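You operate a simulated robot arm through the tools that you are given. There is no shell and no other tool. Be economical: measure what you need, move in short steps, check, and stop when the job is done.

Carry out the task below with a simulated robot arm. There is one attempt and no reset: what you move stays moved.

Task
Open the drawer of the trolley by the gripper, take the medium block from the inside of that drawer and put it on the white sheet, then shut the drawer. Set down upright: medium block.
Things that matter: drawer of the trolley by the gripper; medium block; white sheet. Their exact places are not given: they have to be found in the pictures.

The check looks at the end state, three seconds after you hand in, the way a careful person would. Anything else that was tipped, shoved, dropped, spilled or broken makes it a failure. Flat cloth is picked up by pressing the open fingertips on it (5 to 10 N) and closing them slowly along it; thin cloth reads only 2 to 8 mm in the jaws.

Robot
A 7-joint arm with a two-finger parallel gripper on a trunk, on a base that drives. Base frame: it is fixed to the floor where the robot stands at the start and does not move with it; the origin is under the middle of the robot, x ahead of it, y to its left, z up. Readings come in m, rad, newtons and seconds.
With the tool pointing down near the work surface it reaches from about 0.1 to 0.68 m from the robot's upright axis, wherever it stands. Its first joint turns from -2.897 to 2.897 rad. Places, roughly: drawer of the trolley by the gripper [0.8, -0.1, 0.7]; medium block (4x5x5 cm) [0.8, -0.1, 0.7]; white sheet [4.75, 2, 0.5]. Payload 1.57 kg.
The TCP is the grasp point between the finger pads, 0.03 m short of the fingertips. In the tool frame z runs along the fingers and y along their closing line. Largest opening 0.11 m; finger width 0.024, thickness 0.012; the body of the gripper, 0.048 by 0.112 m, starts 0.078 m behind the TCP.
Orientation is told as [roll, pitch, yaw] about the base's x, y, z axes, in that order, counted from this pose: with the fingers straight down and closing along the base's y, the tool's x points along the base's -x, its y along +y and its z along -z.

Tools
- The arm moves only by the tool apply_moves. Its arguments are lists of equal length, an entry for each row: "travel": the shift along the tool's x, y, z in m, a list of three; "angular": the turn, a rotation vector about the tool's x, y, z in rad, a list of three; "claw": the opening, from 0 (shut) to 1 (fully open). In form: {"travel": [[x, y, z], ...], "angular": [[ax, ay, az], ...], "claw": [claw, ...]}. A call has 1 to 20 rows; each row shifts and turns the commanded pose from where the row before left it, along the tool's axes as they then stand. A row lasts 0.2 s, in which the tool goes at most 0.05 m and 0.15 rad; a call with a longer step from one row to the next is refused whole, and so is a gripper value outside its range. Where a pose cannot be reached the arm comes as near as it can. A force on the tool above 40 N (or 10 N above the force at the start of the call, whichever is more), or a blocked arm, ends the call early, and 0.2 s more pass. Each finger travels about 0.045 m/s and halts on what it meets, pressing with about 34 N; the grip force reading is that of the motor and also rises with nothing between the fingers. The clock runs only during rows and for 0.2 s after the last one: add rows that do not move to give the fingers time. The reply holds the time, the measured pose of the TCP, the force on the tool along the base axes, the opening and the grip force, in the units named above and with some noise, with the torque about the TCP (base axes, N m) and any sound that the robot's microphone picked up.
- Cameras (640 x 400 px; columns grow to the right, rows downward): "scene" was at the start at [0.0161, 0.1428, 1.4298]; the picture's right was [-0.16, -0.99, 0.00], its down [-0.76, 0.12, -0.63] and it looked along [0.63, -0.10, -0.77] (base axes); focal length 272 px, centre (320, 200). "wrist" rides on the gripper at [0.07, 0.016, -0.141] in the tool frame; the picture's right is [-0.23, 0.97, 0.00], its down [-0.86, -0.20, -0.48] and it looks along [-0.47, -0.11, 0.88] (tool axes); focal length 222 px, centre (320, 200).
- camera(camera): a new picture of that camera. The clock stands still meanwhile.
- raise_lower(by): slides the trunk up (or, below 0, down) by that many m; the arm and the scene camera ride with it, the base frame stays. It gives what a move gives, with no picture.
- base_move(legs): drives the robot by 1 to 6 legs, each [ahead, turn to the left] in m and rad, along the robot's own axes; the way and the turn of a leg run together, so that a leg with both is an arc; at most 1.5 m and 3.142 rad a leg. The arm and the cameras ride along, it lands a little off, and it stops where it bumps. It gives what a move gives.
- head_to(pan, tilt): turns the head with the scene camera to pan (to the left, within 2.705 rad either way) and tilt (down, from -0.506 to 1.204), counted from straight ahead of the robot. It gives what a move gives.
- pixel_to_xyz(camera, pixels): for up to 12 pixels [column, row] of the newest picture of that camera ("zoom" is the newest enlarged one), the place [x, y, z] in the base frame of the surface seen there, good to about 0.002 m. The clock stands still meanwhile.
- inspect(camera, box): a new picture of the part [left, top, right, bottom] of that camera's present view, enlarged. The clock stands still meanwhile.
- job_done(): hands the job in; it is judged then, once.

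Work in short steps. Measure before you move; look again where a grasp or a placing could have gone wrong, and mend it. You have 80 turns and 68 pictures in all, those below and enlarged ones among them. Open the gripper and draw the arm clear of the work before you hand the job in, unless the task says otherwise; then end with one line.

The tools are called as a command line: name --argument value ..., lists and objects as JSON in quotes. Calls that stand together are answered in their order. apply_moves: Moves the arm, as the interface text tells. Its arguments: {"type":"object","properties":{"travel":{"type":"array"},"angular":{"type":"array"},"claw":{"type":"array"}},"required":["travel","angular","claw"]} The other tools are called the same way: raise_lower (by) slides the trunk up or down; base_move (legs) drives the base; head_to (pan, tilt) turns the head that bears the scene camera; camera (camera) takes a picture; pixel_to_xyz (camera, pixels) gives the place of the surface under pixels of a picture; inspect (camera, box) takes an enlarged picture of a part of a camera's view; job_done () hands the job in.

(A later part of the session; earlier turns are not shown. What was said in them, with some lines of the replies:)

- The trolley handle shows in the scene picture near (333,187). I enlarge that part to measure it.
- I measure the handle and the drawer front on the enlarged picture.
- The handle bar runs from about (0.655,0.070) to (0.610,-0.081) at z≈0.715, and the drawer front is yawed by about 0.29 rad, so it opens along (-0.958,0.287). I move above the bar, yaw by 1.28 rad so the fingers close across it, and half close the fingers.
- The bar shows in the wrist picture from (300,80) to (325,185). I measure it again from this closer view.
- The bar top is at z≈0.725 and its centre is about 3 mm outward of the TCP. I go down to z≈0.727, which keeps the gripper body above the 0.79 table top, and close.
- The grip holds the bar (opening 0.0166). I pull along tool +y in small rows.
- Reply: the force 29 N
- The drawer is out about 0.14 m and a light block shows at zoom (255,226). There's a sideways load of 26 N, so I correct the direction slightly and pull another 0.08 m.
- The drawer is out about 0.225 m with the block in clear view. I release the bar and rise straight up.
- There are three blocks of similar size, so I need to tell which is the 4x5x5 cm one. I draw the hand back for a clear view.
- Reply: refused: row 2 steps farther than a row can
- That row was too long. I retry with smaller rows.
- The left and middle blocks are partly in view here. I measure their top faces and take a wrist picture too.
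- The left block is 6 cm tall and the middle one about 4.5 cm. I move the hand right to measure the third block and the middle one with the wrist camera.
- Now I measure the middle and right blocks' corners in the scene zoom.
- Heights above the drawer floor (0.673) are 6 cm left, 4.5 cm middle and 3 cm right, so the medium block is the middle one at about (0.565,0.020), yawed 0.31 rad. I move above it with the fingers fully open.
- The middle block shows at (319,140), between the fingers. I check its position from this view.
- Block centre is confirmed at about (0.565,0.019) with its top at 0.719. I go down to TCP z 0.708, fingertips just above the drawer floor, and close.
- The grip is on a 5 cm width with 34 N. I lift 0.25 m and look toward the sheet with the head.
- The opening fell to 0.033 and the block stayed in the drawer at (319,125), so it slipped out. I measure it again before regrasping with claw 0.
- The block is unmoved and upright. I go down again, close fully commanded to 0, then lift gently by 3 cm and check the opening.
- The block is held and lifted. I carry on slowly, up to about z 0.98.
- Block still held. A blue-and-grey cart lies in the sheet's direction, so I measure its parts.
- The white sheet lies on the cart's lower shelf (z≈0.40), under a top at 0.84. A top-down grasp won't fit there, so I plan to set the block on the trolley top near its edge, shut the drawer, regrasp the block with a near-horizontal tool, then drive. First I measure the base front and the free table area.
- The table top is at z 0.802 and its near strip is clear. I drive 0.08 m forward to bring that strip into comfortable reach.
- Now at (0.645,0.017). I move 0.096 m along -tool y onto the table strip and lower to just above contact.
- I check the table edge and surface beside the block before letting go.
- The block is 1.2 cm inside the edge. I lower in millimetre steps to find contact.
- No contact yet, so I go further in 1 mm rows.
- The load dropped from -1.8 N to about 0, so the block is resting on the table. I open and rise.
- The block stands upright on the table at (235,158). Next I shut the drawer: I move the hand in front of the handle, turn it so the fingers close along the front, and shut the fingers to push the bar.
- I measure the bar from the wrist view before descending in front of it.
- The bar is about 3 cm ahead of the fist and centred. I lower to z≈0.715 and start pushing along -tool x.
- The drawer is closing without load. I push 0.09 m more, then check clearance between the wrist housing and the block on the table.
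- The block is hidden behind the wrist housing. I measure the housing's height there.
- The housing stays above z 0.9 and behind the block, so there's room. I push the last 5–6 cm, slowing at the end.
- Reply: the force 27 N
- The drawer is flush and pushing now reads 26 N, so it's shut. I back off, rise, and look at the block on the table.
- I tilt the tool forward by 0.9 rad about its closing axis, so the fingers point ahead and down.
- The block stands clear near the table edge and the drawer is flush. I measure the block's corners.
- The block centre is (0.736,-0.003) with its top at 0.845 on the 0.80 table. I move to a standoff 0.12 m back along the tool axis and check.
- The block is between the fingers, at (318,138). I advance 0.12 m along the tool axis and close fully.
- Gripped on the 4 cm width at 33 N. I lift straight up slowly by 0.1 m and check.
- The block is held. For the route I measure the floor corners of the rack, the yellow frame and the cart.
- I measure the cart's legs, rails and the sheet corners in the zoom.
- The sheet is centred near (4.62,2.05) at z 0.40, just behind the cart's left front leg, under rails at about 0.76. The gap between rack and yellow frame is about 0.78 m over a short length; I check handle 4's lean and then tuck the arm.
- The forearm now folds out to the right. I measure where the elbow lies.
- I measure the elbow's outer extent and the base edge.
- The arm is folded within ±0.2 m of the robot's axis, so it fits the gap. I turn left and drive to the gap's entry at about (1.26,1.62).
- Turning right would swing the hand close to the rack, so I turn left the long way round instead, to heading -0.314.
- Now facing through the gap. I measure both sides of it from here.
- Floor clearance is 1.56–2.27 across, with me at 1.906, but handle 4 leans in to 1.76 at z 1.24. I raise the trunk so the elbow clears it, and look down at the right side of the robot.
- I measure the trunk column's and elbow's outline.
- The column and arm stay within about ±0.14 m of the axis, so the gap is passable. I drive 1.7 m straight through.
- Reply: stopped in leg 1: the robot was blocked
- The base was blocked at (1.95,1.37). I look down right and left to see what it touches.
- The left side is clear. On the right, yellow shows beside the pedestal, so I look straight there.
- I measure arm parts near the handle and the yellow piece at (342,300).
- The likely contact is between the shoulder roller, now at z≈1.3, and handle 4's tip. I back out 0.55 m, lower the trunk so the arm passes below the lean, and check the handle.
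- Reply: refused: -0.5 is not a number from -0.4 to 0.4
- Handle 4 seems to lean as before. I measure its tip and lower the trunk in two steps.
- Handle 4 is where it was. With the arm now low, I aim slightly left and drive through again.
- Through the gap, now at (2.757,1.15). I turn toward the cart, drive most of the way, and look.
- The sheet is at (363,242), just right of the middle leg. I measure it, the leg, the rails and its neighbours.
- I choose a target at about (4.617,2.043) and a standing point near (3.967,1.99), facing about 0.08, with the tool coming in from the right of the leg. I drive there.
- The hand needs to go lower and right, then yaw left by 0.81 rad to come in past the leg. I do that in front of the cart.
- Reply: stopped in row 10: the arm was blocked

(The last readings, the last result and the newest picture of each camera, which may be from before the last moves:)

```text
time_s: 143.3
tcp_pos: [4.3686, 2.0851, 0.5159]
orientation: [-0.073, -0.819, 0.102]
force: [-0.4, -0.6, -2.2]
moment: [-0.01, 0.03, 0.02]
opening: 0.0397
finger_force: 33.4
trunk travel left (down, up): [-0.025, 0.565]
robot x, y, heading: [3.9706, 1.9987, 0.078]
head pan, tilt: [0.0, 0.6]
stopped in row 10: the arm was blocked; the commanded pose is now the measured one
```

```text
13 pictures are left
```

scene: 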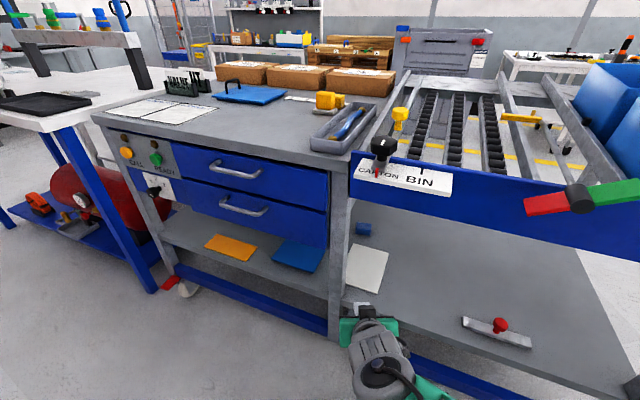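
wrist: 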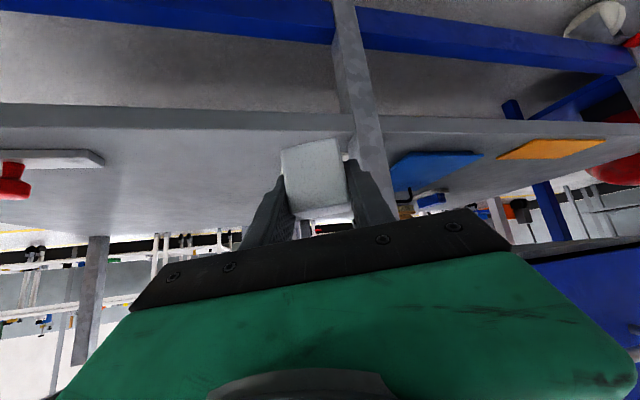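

The arm was blocked near my body (joint limit or self-contact; no force on the block, which is still held at 0.0397). I back away 0.3 m, then swing the hand left around my axis so I can stand further right and work with the arm stretched.

base_move --legs '[[-0.3, 0]]'

apply_moves --travel '[[0.0031, 0.0408, -0.0034], [0.0031, 0.0408, -0.0034], [0.0031, 0.0408, -0.0034], [0.0031, 0.0408, -0.0034], [0.0031, 0.0408, -0.0034], [0.0031, 0.0408, -0.0034], [0, 0, 0]]' --angular '[[-0.0731, 0, -0.0682], [-0.0731, 0, -0.0682], [-0.0731, 0, -0.0682], [-0.0731, 0, -0.0682], [-0.0731, 0, -0.0682], [-0.0731, 0, -0.0682], [0, 0, 0]]' --claw '[0, 0, 0, 0, 0, 0, 0]'

```text
time_s: 145.3
tcp_pos: [4.0654, 2.06, 0.5174]
orientation: [-0.073, -0.819, 0.099]
force: [-0.5, -0.2, -1.9]
moment: [-0.01, -0.01, -0.03]
opening: 0.0397
finger_force: 34.2
trunk travel left (down, up): [-0.025, 0.565]
robot x, y, heading: [3.6692, 1.9733, 0.084]
head pan, tilt: [0.0, 0.6]
```

```text
time_s: 146.9
tcp_pos: [3.9648, 2.284, 0.5055]
orientation: [-0.067, -0.797, 0.694]
force: [0.1, 0.5, -2.6]
moment: [0.01, -0.01, 0.01]
opening: 0.0399
finger_force: 34.2
trunk travel left (down, up): [-0.025, 0.565]
robot x, y, heading: [3.6653, 1.974, 0.084]
head pan, tilt: [0.0, 0.6]
```

Hand is left at r≈0.43. I level the tool's roll and pitch and raise it a bit, then drive to the new standing point (3.99,1.78), facing square to the cart.

apply_moves --travel '[[-0.015, 0, -0.014], [-0.015, 0, -0.014], [0, 0, 0]]' --angular '[[-0.067, -0.05, 0], [0, -0.053, 0], [0, 0, 0]]' --claw '[0, 0, 0]'

base_move --legs '[[0, -0.625], [0.38, 0], [0, 0.211]]'

head_to --pan 0.6 --tilt 0.6

camera --camera "scene"

```text
time_s: 147.7
tcp_pos: [3.9665, 2.2841, 0.5471]
orientation: [-0.004, -0.899, 0.697]
force: [0.8, -1.1, -2.2]
moment: [0.01, -0.05, -0.02]
opening: 0.0396
finger_force: 34.2
trunk travel left (down, up): [-0.025, 0.565]
robot x, y, heading: [3.6697, 1.9771, 0.083]
head pan, tilt: [0.0, 0.6]
```

```text
time_s: 152.6
tcp_pos: [4.3921, 1.9433, 0.5478]
orientation: [-0.003, -0.897, 0.288]
force: [0.9, 0.5, -2.0]
moment: [0.03, 0.04, -0.06]
opening: 0.0396
finger_force: 33.7
trunk travel left (down, up): [-0.025, 0.565]
robot x, y, heading: [3.9951, 1.7796, -0.331]
head pan, tilt: [0.0, 0.6]
```

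```text
time_s: 153.6
tcp_pos: [4.3921, 1.943, 0.5474]
orientation: [-0.004, -0.899, 0.289]
force: [0.2, 0.9, -1.2]
moment: [0.01, 0.02, 0.02]
opening: 0.0395
finger_force: 34.4
trunk travel left (down, up): [-0.025, 0.565]
robot x, y, heading: [3.9982, 1.7778, -0.326]
head pan, tilt: [0.6, 0.6]
```

```text
12 pictures are left
```

scene: 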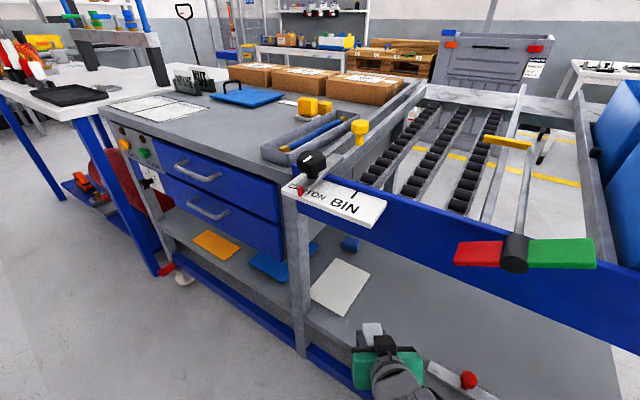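

Well placed: the sheet is at (340,285) and the hand is in front of the opening. I measure the sheet corners, leg and rail again from here.

pixel_to_xyz --camera "scene" --pixels '[[312, 295], [336, 259], [369, 270], [341, 314], [340, 287], [303, 330], [308, 260], [400, 232], [350, 248], [470, 377], [440, 368], [310, 205]]'

```text
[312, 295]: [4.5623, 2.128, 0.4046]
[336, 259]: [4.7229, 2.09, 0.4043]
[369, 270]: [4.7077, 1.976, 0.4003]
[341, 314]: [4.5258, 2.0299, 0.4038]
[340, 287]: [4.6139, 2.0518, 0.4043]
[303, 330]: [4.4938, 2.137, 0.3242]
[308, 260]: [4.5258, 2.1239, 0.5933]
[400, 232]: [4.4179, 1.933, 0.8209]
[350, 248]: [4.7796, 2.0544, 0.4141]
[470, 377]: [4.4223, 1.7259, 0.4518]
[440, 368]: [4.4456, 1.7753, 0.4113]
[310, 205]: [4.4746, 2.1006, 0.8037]
```

Target (4.622,2.048) with the sheet at z 0.404. I yaw 0.15 left for leg clearance, then go in to z≈0.50 above the sheet.

apply_moves --travel '[[0, 0, 0], [0, 0, 0], [-0.01, 0, 0.0189], [-0.01, 0, 0.0189], [-0.01, 0, 0.0189], [-0.01, 0, 0.0189], [-0.01, 0, 0.0189], [-0.01, 0, 0.0189], [-0.01, 0, 0.0189], [-0.01, 0, 0.0189], [0, 0, 0]]' --angular '[[-0.0587, 0, -0.0467], [-0.0587, 0, -0.0467], [0, 0, 0], [0, 0, 0], [0, 0, 0], [0, 0, 0], [0, 0, 0], [0, 0, 0], [0, 0, 0], [0, 0, 0], [0, 0, 0]]' --claw '[0, 0, 0, 0, 0, 0, 0, 0, 0, 0, 0]'

camera --camera "scene"

```text
time_s: 156.0
tcp_pos: [4.5451, 2.0159, 0.5156]
orientation: [-0.003, -0.897, 0.437]
force: [0.0, -0.3, -2.3]
moment: [0.03, -0.01, 0.01]
opening: 0.0397
finger_force: 33.6
trunk travel left (down, up): [-0.025, 0.565]
robot x, y, heading: [3.9999, 1.7793, -0.326]
head pan, tilt: [0.6, 0.6]
```

```text
11 pictures are left
```

scene: 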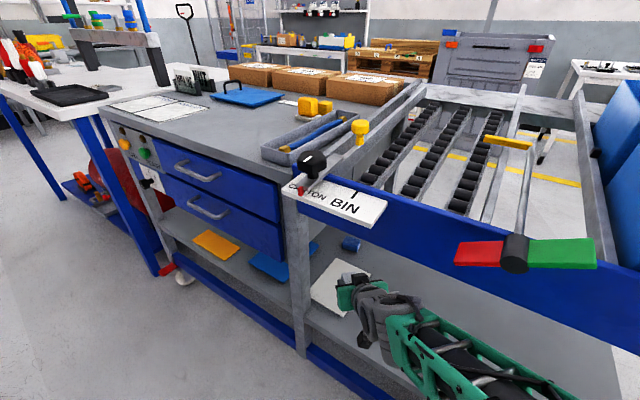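

Clear of the leg and rail. I move the remaining 8 cm in and down to z≈0.455, then check the wrist view.

apply_moves --travel '[[-0.0007, -0.0005, 0.0146], [-0.0007, -0.0005, 0.0146], [-0.0007, -0.0005, 0.0146], [-0.0007, -0.0005, 0.0146], [-0.0007, -0.0005, 0.0146], [-0.0007, -0.0005, 0.0146], [-0.0006, -0.0005, 0.0149], [0, 0, 0]]' --angular '[[0, 0, 0], [0, 0, 0], [0, 0, 0], [0, 0, 0], [0, 0, 0], [0, 0, 0], [0, 0, 0], [0, 0, 0]]' --claw '[0, 0, 0, 0, 0, 0, 0, 0]'

camera --camera "wrist"

```text
time_s: 157.8
tcp_pos: [4.6217, 2.0472, 0.4562]
orientation: [-0.003, -0.899, 0.438]
force: [0.3, -0.6, -2.0]
moment: [0.03, 0.01, -0.02]
opening: 0.0397
finger_force: 33.8
trunk travel left (down, up): [-0.025, 0.565]
robot x, y, heading: [3.9999, 1.7803, -0.329]
head pan, tilt: [0.6, 0.6]
```

```text
10 pictures are left
```

wrist: 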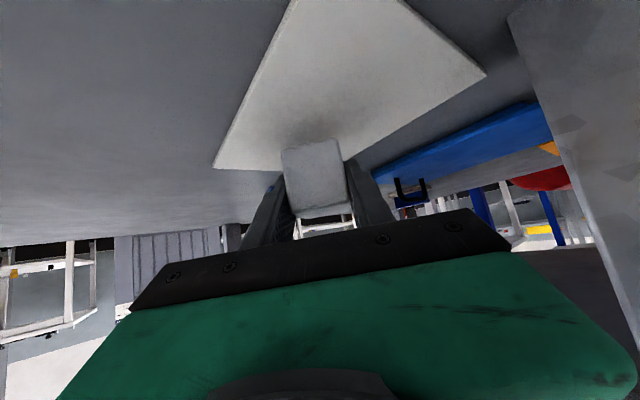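

The block hovers over the sheet. I verify the sheet's corners and surface near the block from this view.

pixel_to_xyz --camera "wrist" --pixels '[[217, 163], [482, 76], [300, 5], [278, 165], [355, 152], [320, 125], [315, 180], [300, 215]]'

```text
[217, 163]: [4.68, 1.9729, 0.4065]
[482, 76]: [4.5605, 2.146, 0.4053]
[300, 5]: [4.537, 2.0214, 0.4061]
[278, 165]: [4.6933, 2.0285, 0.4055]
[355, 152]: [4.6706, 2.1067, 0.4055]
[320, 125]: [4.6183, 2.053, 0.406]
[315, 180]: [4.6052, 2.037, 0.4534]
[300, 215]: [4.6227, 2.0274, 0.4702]
```

The sheet centre is about (4.623,2.056) at z 0.4055. I shift 7 mm sideways and lower about 19 mm.

apply_moves --travel '[[0.0031, 0.0035, 0.0025], [0.0031, 0.0035, 0.0025], [0.0031, 0, 0.0025], [0.0023, 0, 0.0019], [0.0016, 0, 0.0012], [0.0008, 0, 0.0006], [0.0008, 0, 0.0006], [0, 0, 0]]' --angular '[[0, 0, 0], [0, 0, 0], [0, 0, 0], [0, 0, 0], [0, 0, 0], [0, 0, 0], [0, 0, 0], [0, 0, 0]]' --claw '[0, 0, 0, 0, 0, 0, 0, 0]'

```text
time_s: 159.6
tcp_pos: [4.6196, 2.0532, 0.4363]
orientation: [-0.002, -0.897, 0.437]
force: [0.1, 0.7, -1.8]
moment: [-0.02, 0.02, 0.0]
opening: 0.0392
finger_force: 33.5
trunk travel left (down, up): [-0.025, 0.565]
robot x, y, heading: [3.9946, 1.7768, -0.33]
head pan, tilt: [0.6, 0.6]
```

No contact yet (-1.8 N). I lower by single millimetres.

apply_moves --travel '[[0.0008, 0, 0.0006], [0.0008, 0, 0.0006], [0, 0, 0]]' --angular '[[0, 0, 0], [0, 0, 0], [0, 0, 0]]' --claw '[0, 0, 0]'

```text
time_s: 160.4
tcp_pos: [4.6187, 2.0529, 0.4354]
orientation: [-0.005, -0.902, 0.44]
force: [-0.9, 0.5, 4.3]
moment: [0.1, 0.0, -0.02]
opening: 0.0396
finger_force: 34.0
trunk travel left (down, up): [-0.025, 0.565]
robot x, y, heading: [3.995, 1.7796, -0.326]
head pan, tilt: [0.6, 0.6]
```

Contact at +4.3 N. I open and withdraw back and up along the tool axis.

apply_moves --travel '[[0, 0, 0], [0, 0, 0], [0, 0, 0], [0, 0, 0], [0, 0, -0.01], [0, 0, -0.015], [0, 0, -0.02], [0, 0, -0.02], [0, 0, -0.02], [0, 0, -0.02]]' --angular '[[0, 0, 0], [0, 0, 0], [0, 0, 0], [0, 0, 0], [0, 0, 0], [0, 0, 0], [0, 0, 0], [0, 0, 0], [0, 0, 0], [0, 0, 0]]' --claw '[0.45, 0.55, 0.65, 0.65, 0.65, 0.65, 0.65, 0.65, 0.65, 0.65]'

camera --camera "wrist"

```text
time_s: 162.6
tcp_pos: [4.5435, 2.0178, 0.4994]
orientation: [-0.003, -0.896, 0.437]
force: [-0.3, 0.0, 0.5]
moment: [0.02, -0.04, -0.02]
opening: 0.0714
finger_force: 0.0
trunk travel left (down, up): [-0.025, 0.565]
robot x, y, heading: [3.9967, 1.7759, -0.329]
head pan, tilt: [0.6, 0.6]
```

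```text
9 pictures are left
```

wrist: 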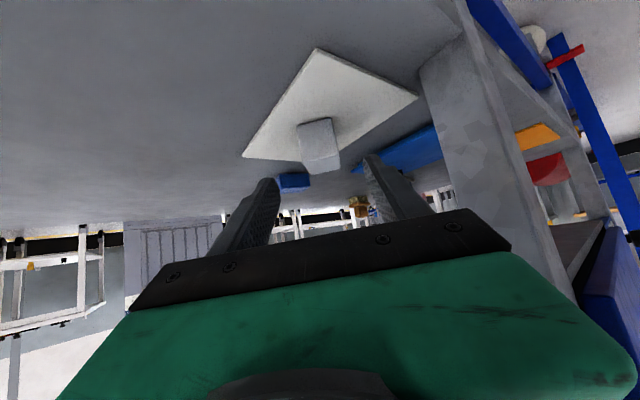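

The block stands on the sheet. I withdraw the hand horizontally out of the cart, back the base off, and view the result.

apply_moves --travel '[[0.0118, 0, -0.0148], [0.0118, 0, -0.0148], [0.0118, 0, -0.0148], [0.0118, 0, -0.0148], [0.0118, 0, -0.0148], [0.0118, 0, -0.0148], [0.0118, 0, -0.0148], [0.0118, 0, -0.0148], [0.0118, 0, -0.0148]]' --angular '[[0, 0, 0], [0, 0, 0], [0, 0, 0], [0, 0, 0], [0, 0, 0], [0, 0, 0], [0, 0, 0], [0, 0, 0], [0, 0, 0]]' --claw '[0.65, 0.65, 0.65, 0.65, 0.65, 0.65, 0.65, 0.65, 0.65]'

base_move --legs '[[-0.25, 0]]'

inspect --camera "scene" --box '[240, 180, 480, 340]'

```text
time_s: 164.6
tcp_pos: [4.3892, 1.9455, 0.5017]
orientation: [-0.004, -0.898, 0.44]
force: [-0.1, 0.4, -0.4]
moment: [-0.02, -0.03, -0.01]
opening: 0.0715
finger_force: 0.0
trunk travel left (down, up): [-0.025, 0.565]
robot x, y, heading: [3.9937, 1.7778, -0.326]
head pan, tilt: [0.6, 0.6]
```

```text
time_s: 166.5
tcp_pos: [4.1483, 2.0282, 0.5001]
orientation: [-0.002, -0.901, 0.441]
force: [-0.3, 0.5, 0.0]
moment: [0.01, -0.02, 0.03]
opening: 0.0714
finger_force: 0.0
trunk travel left (down, up): [-0.025, 0.565]
robot x, y, heading: [3.7576, 1.864, -0.325]
head pan, tilt: [0.6, 0.6]
```

```text
2.50 times, centred on (360, 260) of scene
```

zoom: 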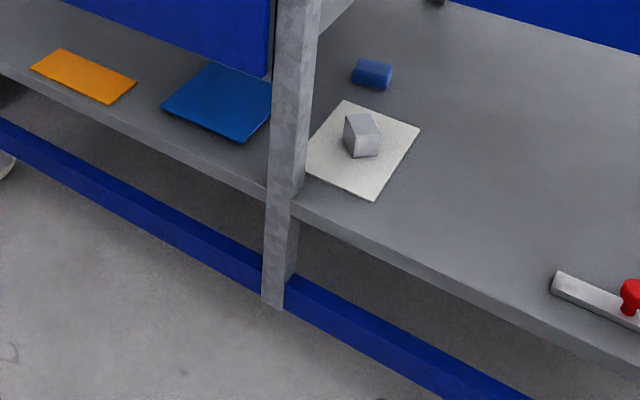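

The block stands upright, well inside the white sheet. The drawer front measures the same as before opening, handle 4 hasn't moved, and the hand is open and clear, so I hand in.

job_done

```text
The job is handed in.
```

The medium block is standing upright on the white sheet and the trolley drawer is shut; on the way my robot was stopped once, probably by the leaning handle 4 of the yellow frame, which had not moved.
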